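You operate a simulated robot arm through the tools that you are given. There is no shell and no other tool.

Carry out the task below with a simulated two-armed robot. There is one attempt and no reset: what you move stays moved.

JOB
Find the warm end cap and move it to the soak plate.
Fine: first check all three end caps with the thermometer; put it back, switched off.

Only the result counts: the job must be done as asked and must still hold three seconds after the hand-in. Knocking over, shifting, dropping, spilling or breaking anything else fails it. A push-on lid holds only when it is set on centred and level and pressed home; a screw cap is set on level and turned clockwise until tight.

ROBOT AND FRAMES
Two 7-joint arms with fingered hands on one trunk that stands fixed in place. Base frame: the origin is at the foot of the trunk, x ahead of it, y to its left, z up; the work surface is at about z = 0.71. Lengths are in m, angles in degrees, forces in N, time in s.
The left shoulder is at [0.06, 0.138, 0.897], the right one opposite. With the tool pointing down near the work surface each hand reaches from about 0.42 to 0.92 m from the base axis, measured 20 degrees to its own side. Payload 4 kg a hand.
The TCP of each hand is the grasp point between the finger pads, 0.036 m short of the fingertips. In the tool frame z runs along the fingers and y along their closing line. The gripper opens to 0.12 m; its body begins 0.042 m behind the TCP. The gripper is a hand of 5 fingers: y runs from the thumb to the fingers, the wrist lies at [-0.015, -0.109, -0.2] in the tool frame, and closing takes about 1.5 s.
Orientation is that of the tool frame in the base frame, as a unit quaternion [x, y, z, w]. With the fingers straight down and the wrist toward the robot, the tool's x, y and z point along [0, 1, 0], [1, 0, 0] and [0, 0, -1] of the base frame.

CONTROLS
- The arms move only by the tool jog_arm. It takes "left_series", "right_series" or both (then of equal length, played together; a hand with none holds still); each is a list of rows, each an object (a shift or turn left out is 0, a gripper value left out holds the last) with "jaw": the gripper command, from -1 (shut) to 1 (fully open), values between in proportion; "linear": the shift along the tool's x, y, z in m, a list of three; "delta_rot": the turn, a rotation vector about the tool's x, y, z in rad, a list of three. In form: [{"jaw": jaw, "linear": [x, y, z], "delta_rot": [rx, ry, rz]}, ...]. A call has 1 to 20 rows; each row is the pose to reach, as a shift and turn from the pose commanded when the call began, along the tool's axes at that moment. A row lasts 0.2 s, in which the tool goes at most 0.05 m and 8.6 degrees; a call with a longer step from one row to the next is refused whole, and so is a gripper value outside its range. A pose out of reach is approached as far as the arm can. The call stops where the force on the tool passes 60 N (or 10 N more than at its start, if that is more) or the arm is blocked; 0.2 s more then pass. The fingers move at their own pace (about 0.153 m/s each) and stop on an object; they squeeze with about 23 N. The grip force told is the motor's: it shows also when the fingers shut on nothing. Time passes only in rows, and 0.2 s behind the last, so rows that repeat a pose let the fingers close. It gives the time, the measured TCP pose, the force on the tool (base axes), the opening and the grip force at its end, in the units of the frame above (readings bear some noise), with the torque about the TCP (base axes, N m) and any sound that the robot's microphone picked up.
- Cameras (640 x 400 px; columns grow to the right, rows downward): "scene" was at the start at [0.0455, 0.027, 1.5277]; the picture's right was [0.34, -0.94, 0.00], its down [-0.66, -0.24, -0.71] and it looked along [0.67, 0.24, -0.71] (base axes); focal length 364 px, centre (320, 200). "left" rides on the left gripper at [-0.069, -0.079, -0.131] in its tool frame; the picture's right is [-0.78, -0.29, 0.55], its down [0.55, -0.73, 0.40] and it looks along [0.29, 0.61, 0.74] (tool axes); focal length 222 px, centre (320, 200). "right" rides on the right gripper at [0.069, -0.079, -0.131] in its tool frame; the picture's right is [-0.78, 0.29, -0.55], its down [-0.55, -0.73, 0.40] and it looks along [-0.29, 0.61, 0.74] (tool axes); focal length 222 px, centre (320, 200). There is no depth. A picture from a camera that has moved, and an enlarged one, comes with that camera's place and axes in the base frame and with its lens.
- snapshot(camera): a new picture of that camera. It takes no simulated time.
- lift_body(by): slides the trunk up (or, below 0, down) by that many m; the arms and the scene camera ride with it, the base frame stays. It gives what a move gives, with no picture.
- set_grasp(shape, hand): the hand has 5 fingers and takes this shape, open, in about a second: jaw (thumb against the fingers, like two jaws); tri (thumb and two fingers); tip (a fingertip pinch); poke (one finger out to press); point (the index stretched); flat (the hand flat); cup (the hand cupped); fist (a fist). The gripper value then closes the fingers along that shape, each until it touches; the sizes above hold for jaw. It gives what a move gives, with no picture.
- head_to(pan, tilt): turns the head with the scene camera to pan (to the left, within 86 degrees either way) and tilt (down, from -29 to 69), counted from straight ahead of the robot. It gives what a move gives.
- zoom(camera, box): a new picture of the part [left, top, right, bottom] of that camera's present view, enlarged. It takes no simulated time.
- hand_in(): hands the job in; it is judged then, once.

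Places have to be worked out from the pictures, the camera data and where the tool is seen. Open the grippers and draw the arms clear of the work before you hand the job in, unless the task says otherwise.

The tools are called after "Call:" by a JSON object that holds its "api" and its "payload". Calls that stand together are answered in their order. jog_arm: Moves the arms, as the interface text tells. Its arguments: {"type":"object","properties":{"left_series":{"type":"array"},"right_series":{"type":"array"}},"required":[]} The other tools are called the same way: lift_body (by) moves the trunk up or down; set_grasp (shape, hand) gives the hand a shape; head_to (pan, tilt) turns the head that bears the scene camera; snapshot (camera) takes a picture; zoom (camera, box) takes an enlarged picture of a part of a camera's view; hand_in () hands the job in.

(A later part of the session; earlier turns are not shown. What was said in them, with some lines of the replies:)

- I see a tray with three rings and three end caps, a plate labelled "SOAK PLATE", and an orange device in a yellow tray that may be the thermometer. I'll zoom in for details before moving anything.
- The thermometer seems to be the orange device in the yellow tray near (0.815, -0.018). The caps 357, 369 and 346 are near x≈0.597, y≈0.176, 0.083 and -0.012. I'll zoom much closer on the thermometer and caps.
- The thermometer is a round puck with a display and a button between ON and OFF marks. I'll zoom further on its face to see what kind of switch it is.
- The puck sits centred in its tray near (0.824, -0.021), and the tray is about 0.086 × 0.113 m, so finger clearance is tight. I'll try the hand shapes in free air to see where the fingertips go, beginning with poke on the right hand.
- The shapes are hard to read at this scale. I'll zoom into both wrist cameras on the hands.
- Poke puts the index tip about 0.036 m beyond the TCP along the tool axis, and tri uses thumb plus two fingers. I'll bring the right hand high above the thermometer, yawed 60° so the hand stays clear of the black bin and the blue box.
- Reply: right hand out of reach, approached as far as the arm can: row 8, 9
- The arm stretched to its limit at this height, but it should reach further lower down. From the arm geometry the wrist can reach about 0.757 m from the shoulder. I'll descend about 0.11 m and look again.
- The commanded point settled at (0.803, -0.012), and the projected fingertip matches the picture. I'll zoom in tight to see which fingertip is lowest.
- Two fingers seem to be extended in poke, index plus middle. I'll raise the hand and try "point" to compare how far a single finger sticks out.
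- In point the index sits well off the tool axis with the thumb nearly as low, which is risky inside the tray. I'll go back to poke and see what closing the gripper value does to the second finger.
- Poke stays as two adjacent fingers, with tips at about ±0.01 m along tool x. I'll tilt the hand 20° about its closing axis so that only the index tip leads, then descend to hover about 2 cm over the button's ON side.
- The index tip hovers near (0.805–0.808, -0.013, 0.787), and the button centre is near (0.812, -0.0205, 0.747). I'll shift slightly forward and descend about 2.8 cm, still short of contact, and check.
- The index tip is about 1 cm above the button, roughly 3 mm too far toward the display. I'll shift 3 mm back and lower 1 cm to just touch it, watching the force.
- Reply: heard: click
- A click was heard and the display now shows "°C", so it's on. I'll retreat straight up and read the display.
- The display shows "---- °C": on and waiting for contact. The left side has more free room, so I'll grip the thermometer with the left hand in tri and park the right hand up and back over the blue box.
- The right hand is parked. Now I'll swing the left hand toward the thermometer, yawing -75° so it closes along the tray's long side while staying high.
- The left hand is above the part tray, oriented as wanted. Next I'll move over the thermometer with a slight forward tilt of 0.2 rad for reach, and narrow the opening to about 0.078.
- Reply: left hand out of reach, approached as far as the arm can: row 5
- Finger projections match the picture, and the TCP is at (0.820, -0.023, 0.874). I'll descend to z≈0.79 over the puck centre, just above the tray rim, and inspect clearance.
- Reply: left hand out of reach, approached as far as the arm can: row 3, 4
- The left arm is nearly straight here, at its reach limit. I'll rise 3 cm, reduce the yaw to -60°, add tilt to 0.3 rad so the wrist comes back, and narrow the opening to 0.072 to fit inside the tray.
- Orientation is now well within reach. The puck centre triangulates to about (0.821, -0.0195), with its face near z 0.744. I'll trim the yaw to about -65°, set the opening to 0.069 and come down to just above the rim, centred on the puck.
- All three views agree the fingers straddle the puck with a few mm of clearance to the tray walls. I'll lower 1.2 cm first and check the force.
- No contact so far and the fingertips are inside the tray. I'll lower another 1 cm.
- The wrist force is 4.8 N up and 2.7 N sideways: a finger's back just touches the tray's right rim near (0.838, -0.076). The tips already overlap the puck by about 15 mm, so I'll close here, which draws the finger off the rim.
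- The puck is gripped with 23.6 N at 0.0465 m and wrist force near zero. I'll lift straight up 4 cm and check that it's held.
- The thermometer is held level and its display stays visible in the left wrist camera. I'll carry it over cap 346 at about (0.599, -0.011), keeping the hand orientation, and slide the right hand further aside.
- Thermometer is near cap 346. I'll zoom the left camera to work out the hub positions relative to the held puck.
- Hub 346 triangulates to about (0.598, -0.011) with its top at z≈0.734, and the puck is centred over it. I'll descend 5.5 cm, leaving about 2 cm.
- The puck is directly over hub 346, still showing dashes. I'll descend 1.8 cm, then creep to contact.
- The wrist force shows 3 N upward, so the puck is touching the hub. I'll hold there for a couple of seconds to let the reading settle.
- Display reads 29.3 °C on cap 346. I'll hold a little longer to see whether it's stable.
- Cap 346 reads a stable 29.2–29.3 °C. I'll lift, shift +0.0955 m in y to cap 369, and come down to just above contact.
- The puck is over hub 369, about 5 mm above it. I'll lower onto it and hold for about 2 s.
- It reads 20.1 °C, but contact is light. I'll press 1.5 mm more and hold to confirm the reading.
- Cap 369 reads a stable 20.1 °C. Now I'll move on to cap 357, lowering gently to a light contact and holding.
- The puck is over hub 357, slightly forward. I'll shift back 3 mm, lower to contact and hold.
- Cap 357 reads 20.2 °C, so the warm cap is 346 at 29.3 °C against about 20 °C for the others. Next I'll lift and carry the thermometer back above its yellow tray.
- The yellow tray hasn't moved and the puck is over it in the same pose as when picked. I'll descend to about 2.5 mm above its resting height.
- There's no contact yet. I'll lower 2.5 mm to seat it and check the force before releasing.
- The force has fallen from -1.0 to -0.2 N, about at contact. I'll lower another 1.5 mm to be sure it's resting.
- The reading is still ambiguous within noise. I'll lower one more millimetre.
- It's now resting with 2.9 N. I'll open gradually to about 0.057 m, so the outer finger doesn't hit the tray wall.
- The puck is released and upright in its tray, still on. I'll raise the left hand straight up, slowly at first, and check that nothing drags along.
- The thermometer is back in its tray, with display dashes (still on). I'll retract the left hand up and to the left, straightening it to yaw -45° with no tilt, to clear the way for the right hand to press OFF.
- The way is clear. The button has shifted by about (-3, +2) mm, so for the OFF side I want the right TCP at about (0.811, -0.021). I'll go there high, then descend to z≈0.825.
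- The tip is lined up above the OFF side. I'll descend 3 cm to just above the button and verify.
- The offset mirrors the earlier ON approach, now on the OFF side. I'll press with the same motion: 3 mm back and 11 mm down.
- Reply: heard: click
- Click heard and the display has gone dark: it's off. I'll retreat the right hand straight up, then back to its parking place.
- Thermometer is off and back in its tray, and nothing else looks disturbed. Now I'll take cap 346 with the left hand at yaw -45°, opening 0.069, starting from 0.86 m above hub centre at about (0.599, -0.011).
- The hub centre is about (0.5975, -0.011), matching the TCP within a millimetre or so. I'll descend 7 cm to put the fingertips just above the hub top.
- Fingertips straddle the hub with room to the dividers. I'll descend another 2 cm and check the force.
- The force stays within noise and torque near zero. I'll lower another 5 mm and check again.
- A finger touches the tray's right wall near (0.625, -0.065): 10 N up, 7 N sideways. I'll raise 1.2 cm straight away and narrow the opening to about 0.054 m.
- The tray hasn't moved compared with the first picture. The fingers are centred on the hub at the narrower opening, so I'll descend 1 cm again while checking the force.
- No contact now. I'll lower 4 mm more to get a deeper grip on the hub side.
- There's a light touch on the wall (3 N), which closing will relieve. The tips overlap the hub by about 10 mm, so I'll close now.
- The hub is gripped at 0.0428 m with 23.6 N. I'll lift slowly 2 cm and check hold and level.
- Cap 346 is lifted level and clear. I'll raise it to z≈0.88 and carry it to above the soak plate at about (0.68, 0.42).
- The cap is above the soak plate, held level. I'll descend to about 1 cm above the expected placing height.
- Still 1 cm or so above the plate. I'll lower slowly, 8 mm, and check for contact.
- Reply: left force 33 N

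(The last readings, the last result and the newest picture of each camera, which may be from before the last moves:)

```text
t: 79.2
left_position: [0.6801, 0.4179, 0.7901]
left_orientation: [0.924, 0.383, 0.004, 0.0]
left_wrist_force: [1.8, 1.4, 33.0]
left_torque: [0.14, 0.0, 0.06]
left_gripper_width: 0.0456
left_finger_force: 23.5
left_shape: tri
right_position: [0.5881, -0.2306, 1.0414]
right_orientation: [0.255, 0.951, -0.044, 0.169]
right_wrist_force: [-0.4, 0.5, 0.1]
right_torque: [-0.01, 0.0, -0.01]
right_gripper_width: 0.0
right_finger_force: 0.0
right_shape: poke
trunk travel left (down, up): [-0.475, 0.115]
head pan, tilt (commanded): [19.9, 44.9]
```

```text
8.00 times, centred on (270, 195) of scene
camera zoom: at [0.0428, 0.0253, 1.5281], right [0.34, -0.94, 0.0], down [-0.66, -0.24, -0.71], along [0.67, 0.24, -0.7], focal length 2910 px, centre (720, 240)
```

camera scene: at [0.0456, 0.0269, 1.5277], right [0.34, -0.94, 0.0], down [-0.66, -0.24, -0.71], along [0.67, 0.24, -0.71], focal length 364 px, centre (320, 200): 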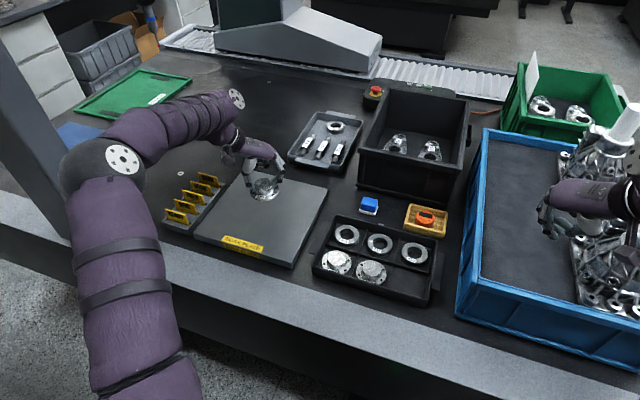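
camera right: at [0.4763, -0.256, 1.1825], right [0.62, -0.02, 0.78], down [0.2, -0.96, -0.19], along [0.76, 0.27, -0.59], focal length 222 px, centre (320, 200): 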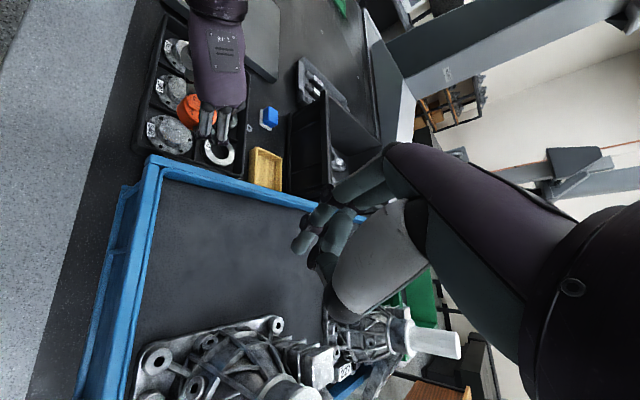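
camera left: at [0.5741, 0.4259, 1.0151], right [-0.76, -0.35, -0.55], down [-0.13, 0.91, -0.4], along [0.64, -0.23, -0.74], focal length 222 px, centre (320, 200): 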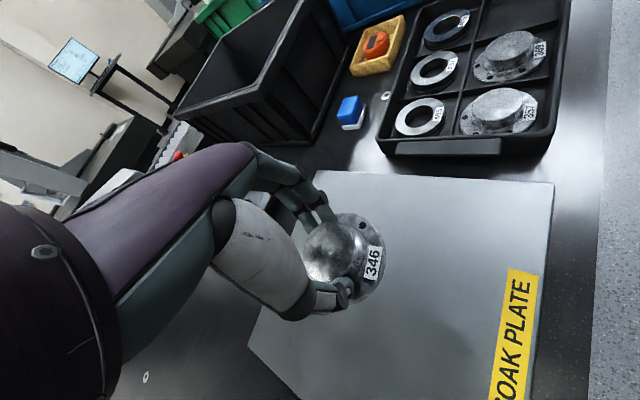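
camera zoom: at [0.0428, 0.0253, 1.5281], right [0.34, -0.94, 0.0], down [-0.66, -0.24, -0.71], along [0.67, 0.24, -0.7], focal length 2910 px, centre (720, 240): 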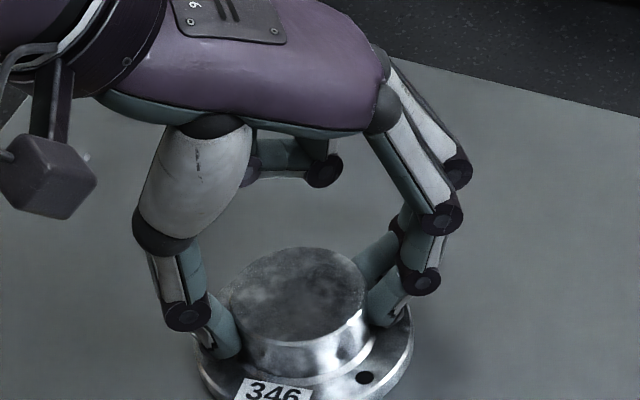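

Contact came early (33 N): the plate is higher than I guessed. I'll back off 4 mm to relax the push, keeping the cap resting.

Call:
{"api": "jog_arm", "payload": {"left_series": [{"linear": [0, 0, -0.002]}, {"linear": [0, 0, -0.0035]}, {"linear": [0, 0, -0.0035]}]}}

Call:
{"api": "zoom", "payload": {"camera": "scene", "box": [240, 170, 300, 220]}}

Call:
{"api": "zoom", "payload": {"camera": "left", "box": [250, 150, 430, 310]}}

```text
t: 80.0
left_position: [0.6789, 0.4187, 0.7904]
left_orientation: [0.924, 0.382, 0.002, 0.0]
left_wrist_force: [6.8, 0.1, 24.3]
left_torque: [0.0, -0.18, 0.1]
left_gripper_width: 0.0446
left_finger_force: 22.5
left_shape: tri
right_position: [0.5884, -0.231, 1.0408]
right_orientation: [0.255, 0.951, -0.044, 0.168]
right_wrist_force: [0.4, 0.4, 0.8]
right_torque: [-0.04, 0.01, 0.01]
right_gripper_width: 0.0001
right_finger_force: 0.0
right_shape: poke
trunk travel left (down, up): [-0.475, 0.115]
head pan, tilt (commanded): [19.9, 44.9]
```

```text
8.00 times, centred on (270, 195) of scene
camera zoom: at [0.0441, 0.0257, 1.5277], right [0.34, -0.94, 0.0], down [-0.66, -0.24, -0.71], along [0.67, 0.24, -0.71], focal length 2910 px, centre (720, 240)
```

zoom: 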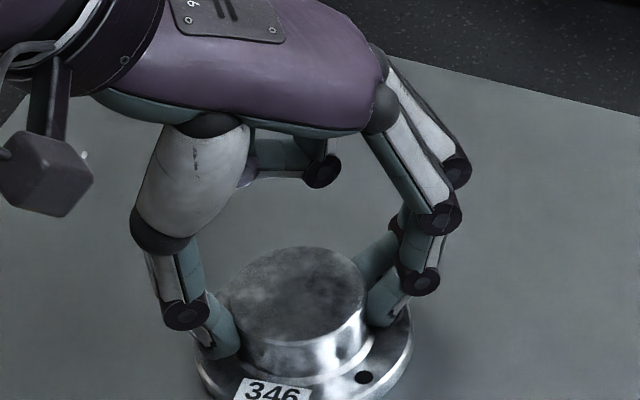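

```text
2.50 times, centred on (340, 230) of left
camera zoom: at [0.5738, 0.4251, 0.9223], right [-0.76, -0.35, -0.55], down [-0.13, 0.91, -0.4], along [0.64, -0.23, -0.74], focal length 555 px, centre (270, 125)
```

zoom: 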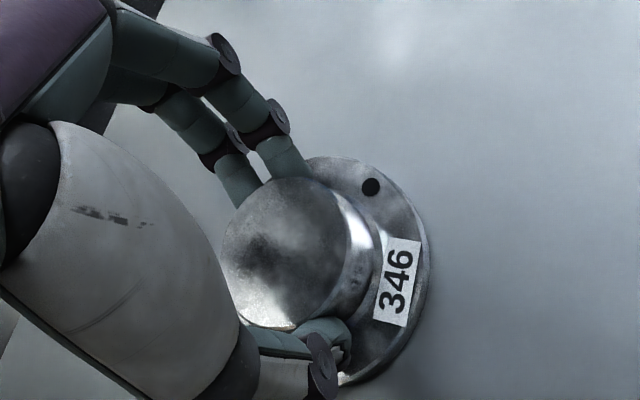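

Still 24 N. I'll relax another 2.5 mm and hold a moment.

Call:
{"api": "jog_arm", "payload": {"left_series": [{"linear": [0, 0, -0.001]}, {"linear": [0, 0, -0.0025]}, {"linear": [0, 0, -0.0025]}, {"linear": [0, 0, -0.0025]}]}}

Call:
{"api": "zoom", "payload": {"camera": "scene", "box": [240, 175, 300, 225]}}

```text
t: 81.0
left_position: [0.6798, 0.4188, 0.7917]
left_orientation: [0.924, 0.383, 0.001, 0.0]
left_wrist_force: [4.8, -1.2, 12.4]
left_torque: [-0.08, -0.2, 0.08]
left_gripper_width: 0.044
left_finger_force: 23.4
left_shape: tri
right_position: [0.5892, -0.2305, 1.0388]
right_orientation: [0.255, 0.951, -0.044, 0.168]
right_wrist_force: [-0.7, 0.2, -0.1]
right_torque: [-0.01, 0.01, -0.02]
right_gripper_width: 0.0
right_finger_force: 0.0
right_shape: poke
trunk travel left (down, up): [-0.475, 0.115]
head pan, tilt (commanded): [19.9, 44.9]
```

```text
8.00 times, centred on (270, 200) of scene
camera zoom: at [0.0448, 0.0262, 1.5277], right [0.34, -0.94, 0.0], down [-0.66, -0.24, -0.71], along [0.67, 0.24, -0.71], focal length 2910 px, centre (720, 200)
```

zoom: 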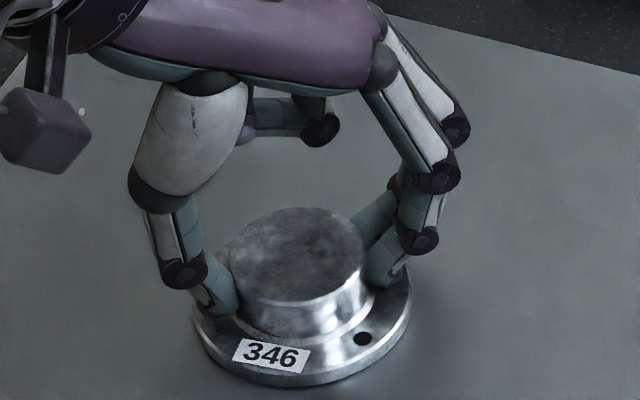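

Down to 12 N. I'll ease another 1.5 mm before releasing.

Call:
{"api": "jog_arm", "payload": {"left_series": [{"linear": [0, 0, -0.001]}, {"linear": [0, 0, -0.0015]}, {"linear": [0, 0, -0.0015]}]}}

```text
t: 81.8
left_position: [0.6777, 0.4195, 0.793]
left_orientation: [0.924, 0.382, 0.0, -0.002]
left_wrist_force: [0.6, -1.6, 4.3]
left_torque: [-0.05, -0.08, 0.02]
left_gripper_width: 0.0433
left_finger_force: 22.7
left_shape: tri
right_position: [0.5892, -0.2298, 1.0393]
right_orientation: [0.256, 0.951, -0.045, 0.168]
right_wrist_force: [0.0, -0.4, -0.8]
right_torque: [-0.01, -0.01, 0.01]
right_gripper_width: 0.0
right_finger_force: 0.1
right_shape: poke
trunk travel left (down, up): [-0.475, 0.115]
head pan, tilt (commanded): [19.9, 44.9]
```

The cap rests on the plate with 4.3 N. I'll open the fingers gradually to release it.

Call:
{"api": "jog_arm", "payload": {"left_series": [{"jaw": -0.25}, {"jaw": -0.15}, {"jaw": 0.0}, {"jaw": 0.2}, {"jaw": 0.3}, {"jaw": 0.3}]}}

Call:
{"api": "zoom", "payload": {"camera": "scene", "box": [240, 175, 300, 225]}}

Call:
{"api": "zoom", "payload": {"camera": "left", "box": [250, 150, 430, 310]}}

```text
t: 83.2
left_position: [0.6795, 0.4205, 0.7926]
left_orientation: [0.924, 0.383, 0.001, -0.001]
left_wrist_force: [-0.7, -0.1, 0.6]
left_torque: [-0.03, 0.03, -0.01]
left_gripper_width: 0.0776
left_finger_force: 0.0
left_shape: tri
right_position: [0.5898, -0.2303, 1.0401]
right_orientation: [0.255, 0.951, -0.045, 0.168]
right_wrist_force: [-1.2, -0.2, -0.9]
right_torque: [-0.04, 0.02, 0.01]
right_gripper_width: 0.0002
right_finger_force: 0.0
right_shape: poke
trunk travel left (down, up): [-0.475, 0.115]
head pan, tilt (commanded): [19.9, 44.9]
```

```text
8.00 times, centred on (270, 200) of scene
camera zoom: at [0.0455, 0.0271, 1.5277], right [0.34, -0.94, 0.0], down [-0.66, -0.24, -0.71], along [0.67, 0.24, -0.71], focal length 2910 px, centre (720, 200)
```

zoom: 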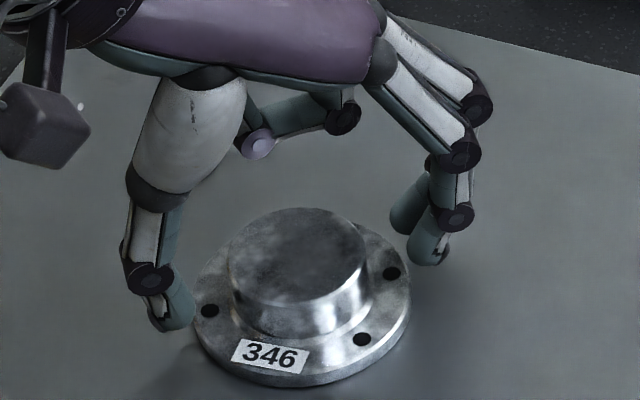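

```text
2.50 times, centred on (340, 230) of left
camera zoom: at [0.5741, 0.4264, 0.9247], right [-0.76, -0.35, -0.55], down [-0.13, 0.91, -0.4], along [0.64, -0.23, -0.74], focal length 555 px, centre (270, 125)
```

zoom: 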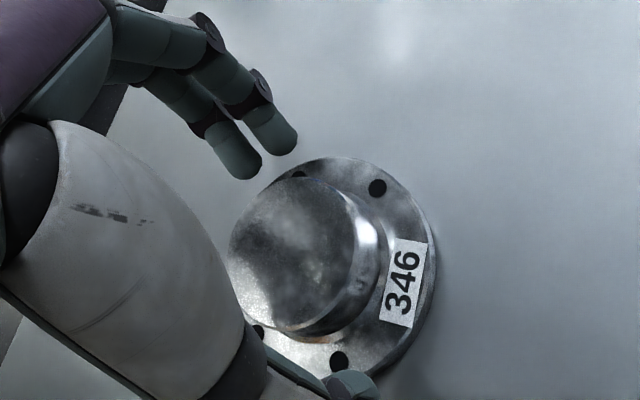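

The cap sits flat on the soak plate and is released. I'll raise the left hand straight up with the fingers fully open, and raise the right hand as well.

Call:
{"api": "jog_arm", "payload": {"left_series": [{"jaw": 0.3, "linear": [0, 0, -0.02]}, {"jaw": 0.3, "linear": [0, 0, -0.06]}, {"jaw": 0.6, "linear": [0, 0, -0.1]}, {"jaw": 1, "linear": [0, 0, -0.145]}, {"jaw": 1, "linear": [0, 0, -0.19]}, {"jaw": 1, "linear": [0, 0, -0.235]}, {"jaw": 1, "linear": [-0.03, -0.03, -0.26]}, {"jaw": 1, "linear": [-0.05, -0.05, -0.28]}, {"jaw": 1, "linear": [-0.05, -0.05, -0.28]}], "right_series": [{"linear": [-0.0062, 0, -0.0169]}, {"linear": [-0.0123, 0, -0.0338]}, {"linear": [-0.0185, 0, -0.0507]}, {"linear": [-0.0247, 0, -0.0676]}, {"linear": [-0.0247, 0, -0.0676]}, {"linear": [-0.0247, 0, -0.0676]}, {"linear": [-0.0247, 0, -0.0676]}, {"linear": [-0.0247, 0, -0.0676]}, {"linear": [-0.0247, 0, -0.0676]}]}}

Call:
{"api": "set_grasp", "payload": {"shape": "jaw", "hand": "right"}}

Call:
{"api": "snapshot", "payload": {"camera": "scene"}}

Call:
{"api": "zoom", "payload": {"camera": "scene", "box": [160, 150, 460, 310]}}

```text
t: 85.2
left_position: [0.6073, 0.4191, 1.0746]
left_orientation: [0.924, 0.382, 0.0, 0.0]
left_wrist_force: [0.0, 0.0, 0.3]
left_torque: [0.04, 0.01, 0.0]
left_gripper_width: 0.1197
left_finger_force: 0.1
left_shape: tri
right_position: [0.5906, -0.2308, 1.1124]
right_orientation: [0.255, 0.951, -0.045, 0.168]
right_wrist_force: [0.2, -0.2, -0.2]
right_torque: [-0.02, -0.02, 0.01]
right_gripper_width: 0.0
right_finger_force: 0.0
right_shape: poke
trunk travel left (down, up): [-0.475, 0.115]
head pan, tilt (commanded): [19.9, 44.9]
```

```text
t: 86.1
left_position: [0.6081, 0.4192, 1.0739]
left_orientation: [0.924, 0.383, 0.0, 0.0]
left_wrist_force: [-0.2, -0.4, 0.2]
left_torque: [-0.04, -0.04, 0.0]
left_gripper_width: 0.1196
left_finger_force: 0.1
left_shape: tri
right_position: [0.5913, -0.2305, 1.1113]
right_orientation: [0.255, 0.951, -0.045, 0.167]
right_wrist_force: [0.0, -0.4, 0.5]
right_torque: [0.0, 0.01, -0.02]
right_gripper_width: 0.1198
right_finger_force: 0.1
right_shape: jaw
trunk travel left (down, up): [-0.475, 0.115]
head pan, tilt (commanded): [19.9, 44.9]
```

```text
taken
camera scene: at [0.0455, 0.027, 1.5277], right [0.34, -0.94, 0.0], down [-0.66, -0.24, -0.71], along [0.67, 0.24, -0.71], focal length 364 px, centre (320, 200)
```

scene: 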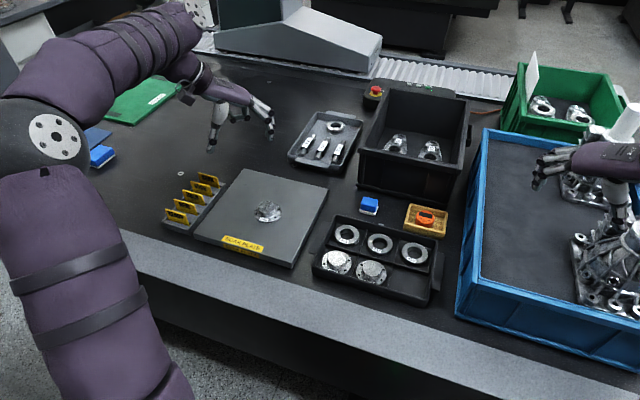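

```text
2.13 times, centred on (310, 230) of scene
camera zoom: at [0.0455, 0.027, 1.5277], right [0.34, -0.94, 0.0], down [-0.66, -0.24, -0.71], along [0.67, 0.24, -0.71], focal length 776 px, centre (341, 136)
```

zoom: 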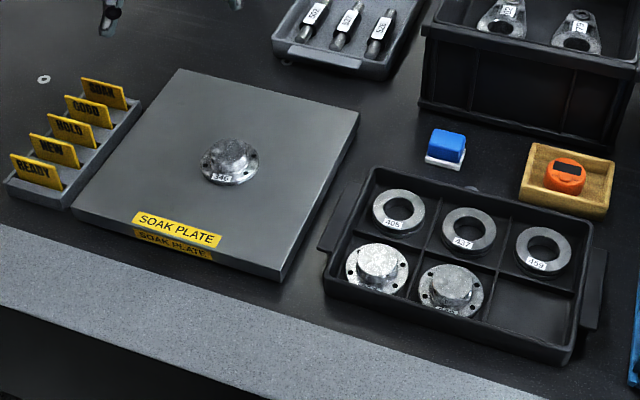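

Cap 346 lies on the soak plate, the thermometer is in its tray and both arms are clear. One last close look at both before handing in.

Call:
{"api": "zoom", "payload": {"camera": "scene", "box": [395, 195, 455, 245]}}

Call:
{"api": "zoom", "payload": {"camera": "scene", "box": [230, 180, 310, 240]}}

```text
8.00 times, centred on (425, 220) of scene
camera zoom: at [0.0455, 0.027, 1.5277], right [0.34, -0.94, 0.0], down [-0.66, -0.24, -0.71], along [0.67, 0.24, -0.71], focal length 2910 px, centre (-520, 40)
```

zoom: 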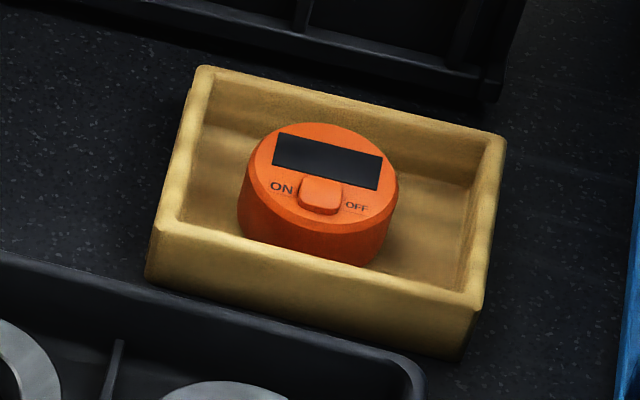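

```text
6.67 times, centred on (270, 210) of scene
camera zoom: at [0.0455, 0.027, 1.5277], right [0.34, -0.94, 0.0], down [-0.66, -0.24, -0.71], along [0.67, 0.24, -0.71], focal length 2425 px, centre (653, 133)
```

zoom: 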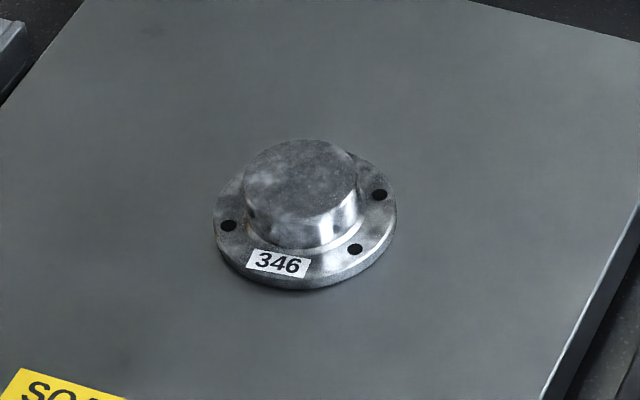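

The thermometer is off in its tray, which is about 2 mm from where it started. The warm cap 346 (29.3 °C against about 20 °C for the other two) sits flat on the soak plate. I'm handing in.

Call:
{"api": "hand_in", "payload": {}}

```text
The job is handed in.
```

The warm end cap is 346, and it now sits flat on the soak plate. I have handed the job in; no result has come back yet.

I checked all three caps with the thermometer before moving anything:

| End cap | Reading |
|---|---|
| 346 | 29.2–29.3 °C |
| 369 | 20.1 °C |
| 357 | 20.2 °C |

The thermometer is back in its yellow tray, switched off. Both grippers are open and the arms are clear of the work.

- **Yellow tray:** it shifted by about 2 mm, probably from a finger against its wall. I left it there rather than risk moving it more.
- **Cap tray:** a finger pressed briefly on its right wall with about 10 N. Comparing pictures, the tray did not visibly move.
- **Soak plate:** the cap met the plate earlier than I expected, and I pushed down with about 33 N before easing off. In the last pictures the plate shows no change.
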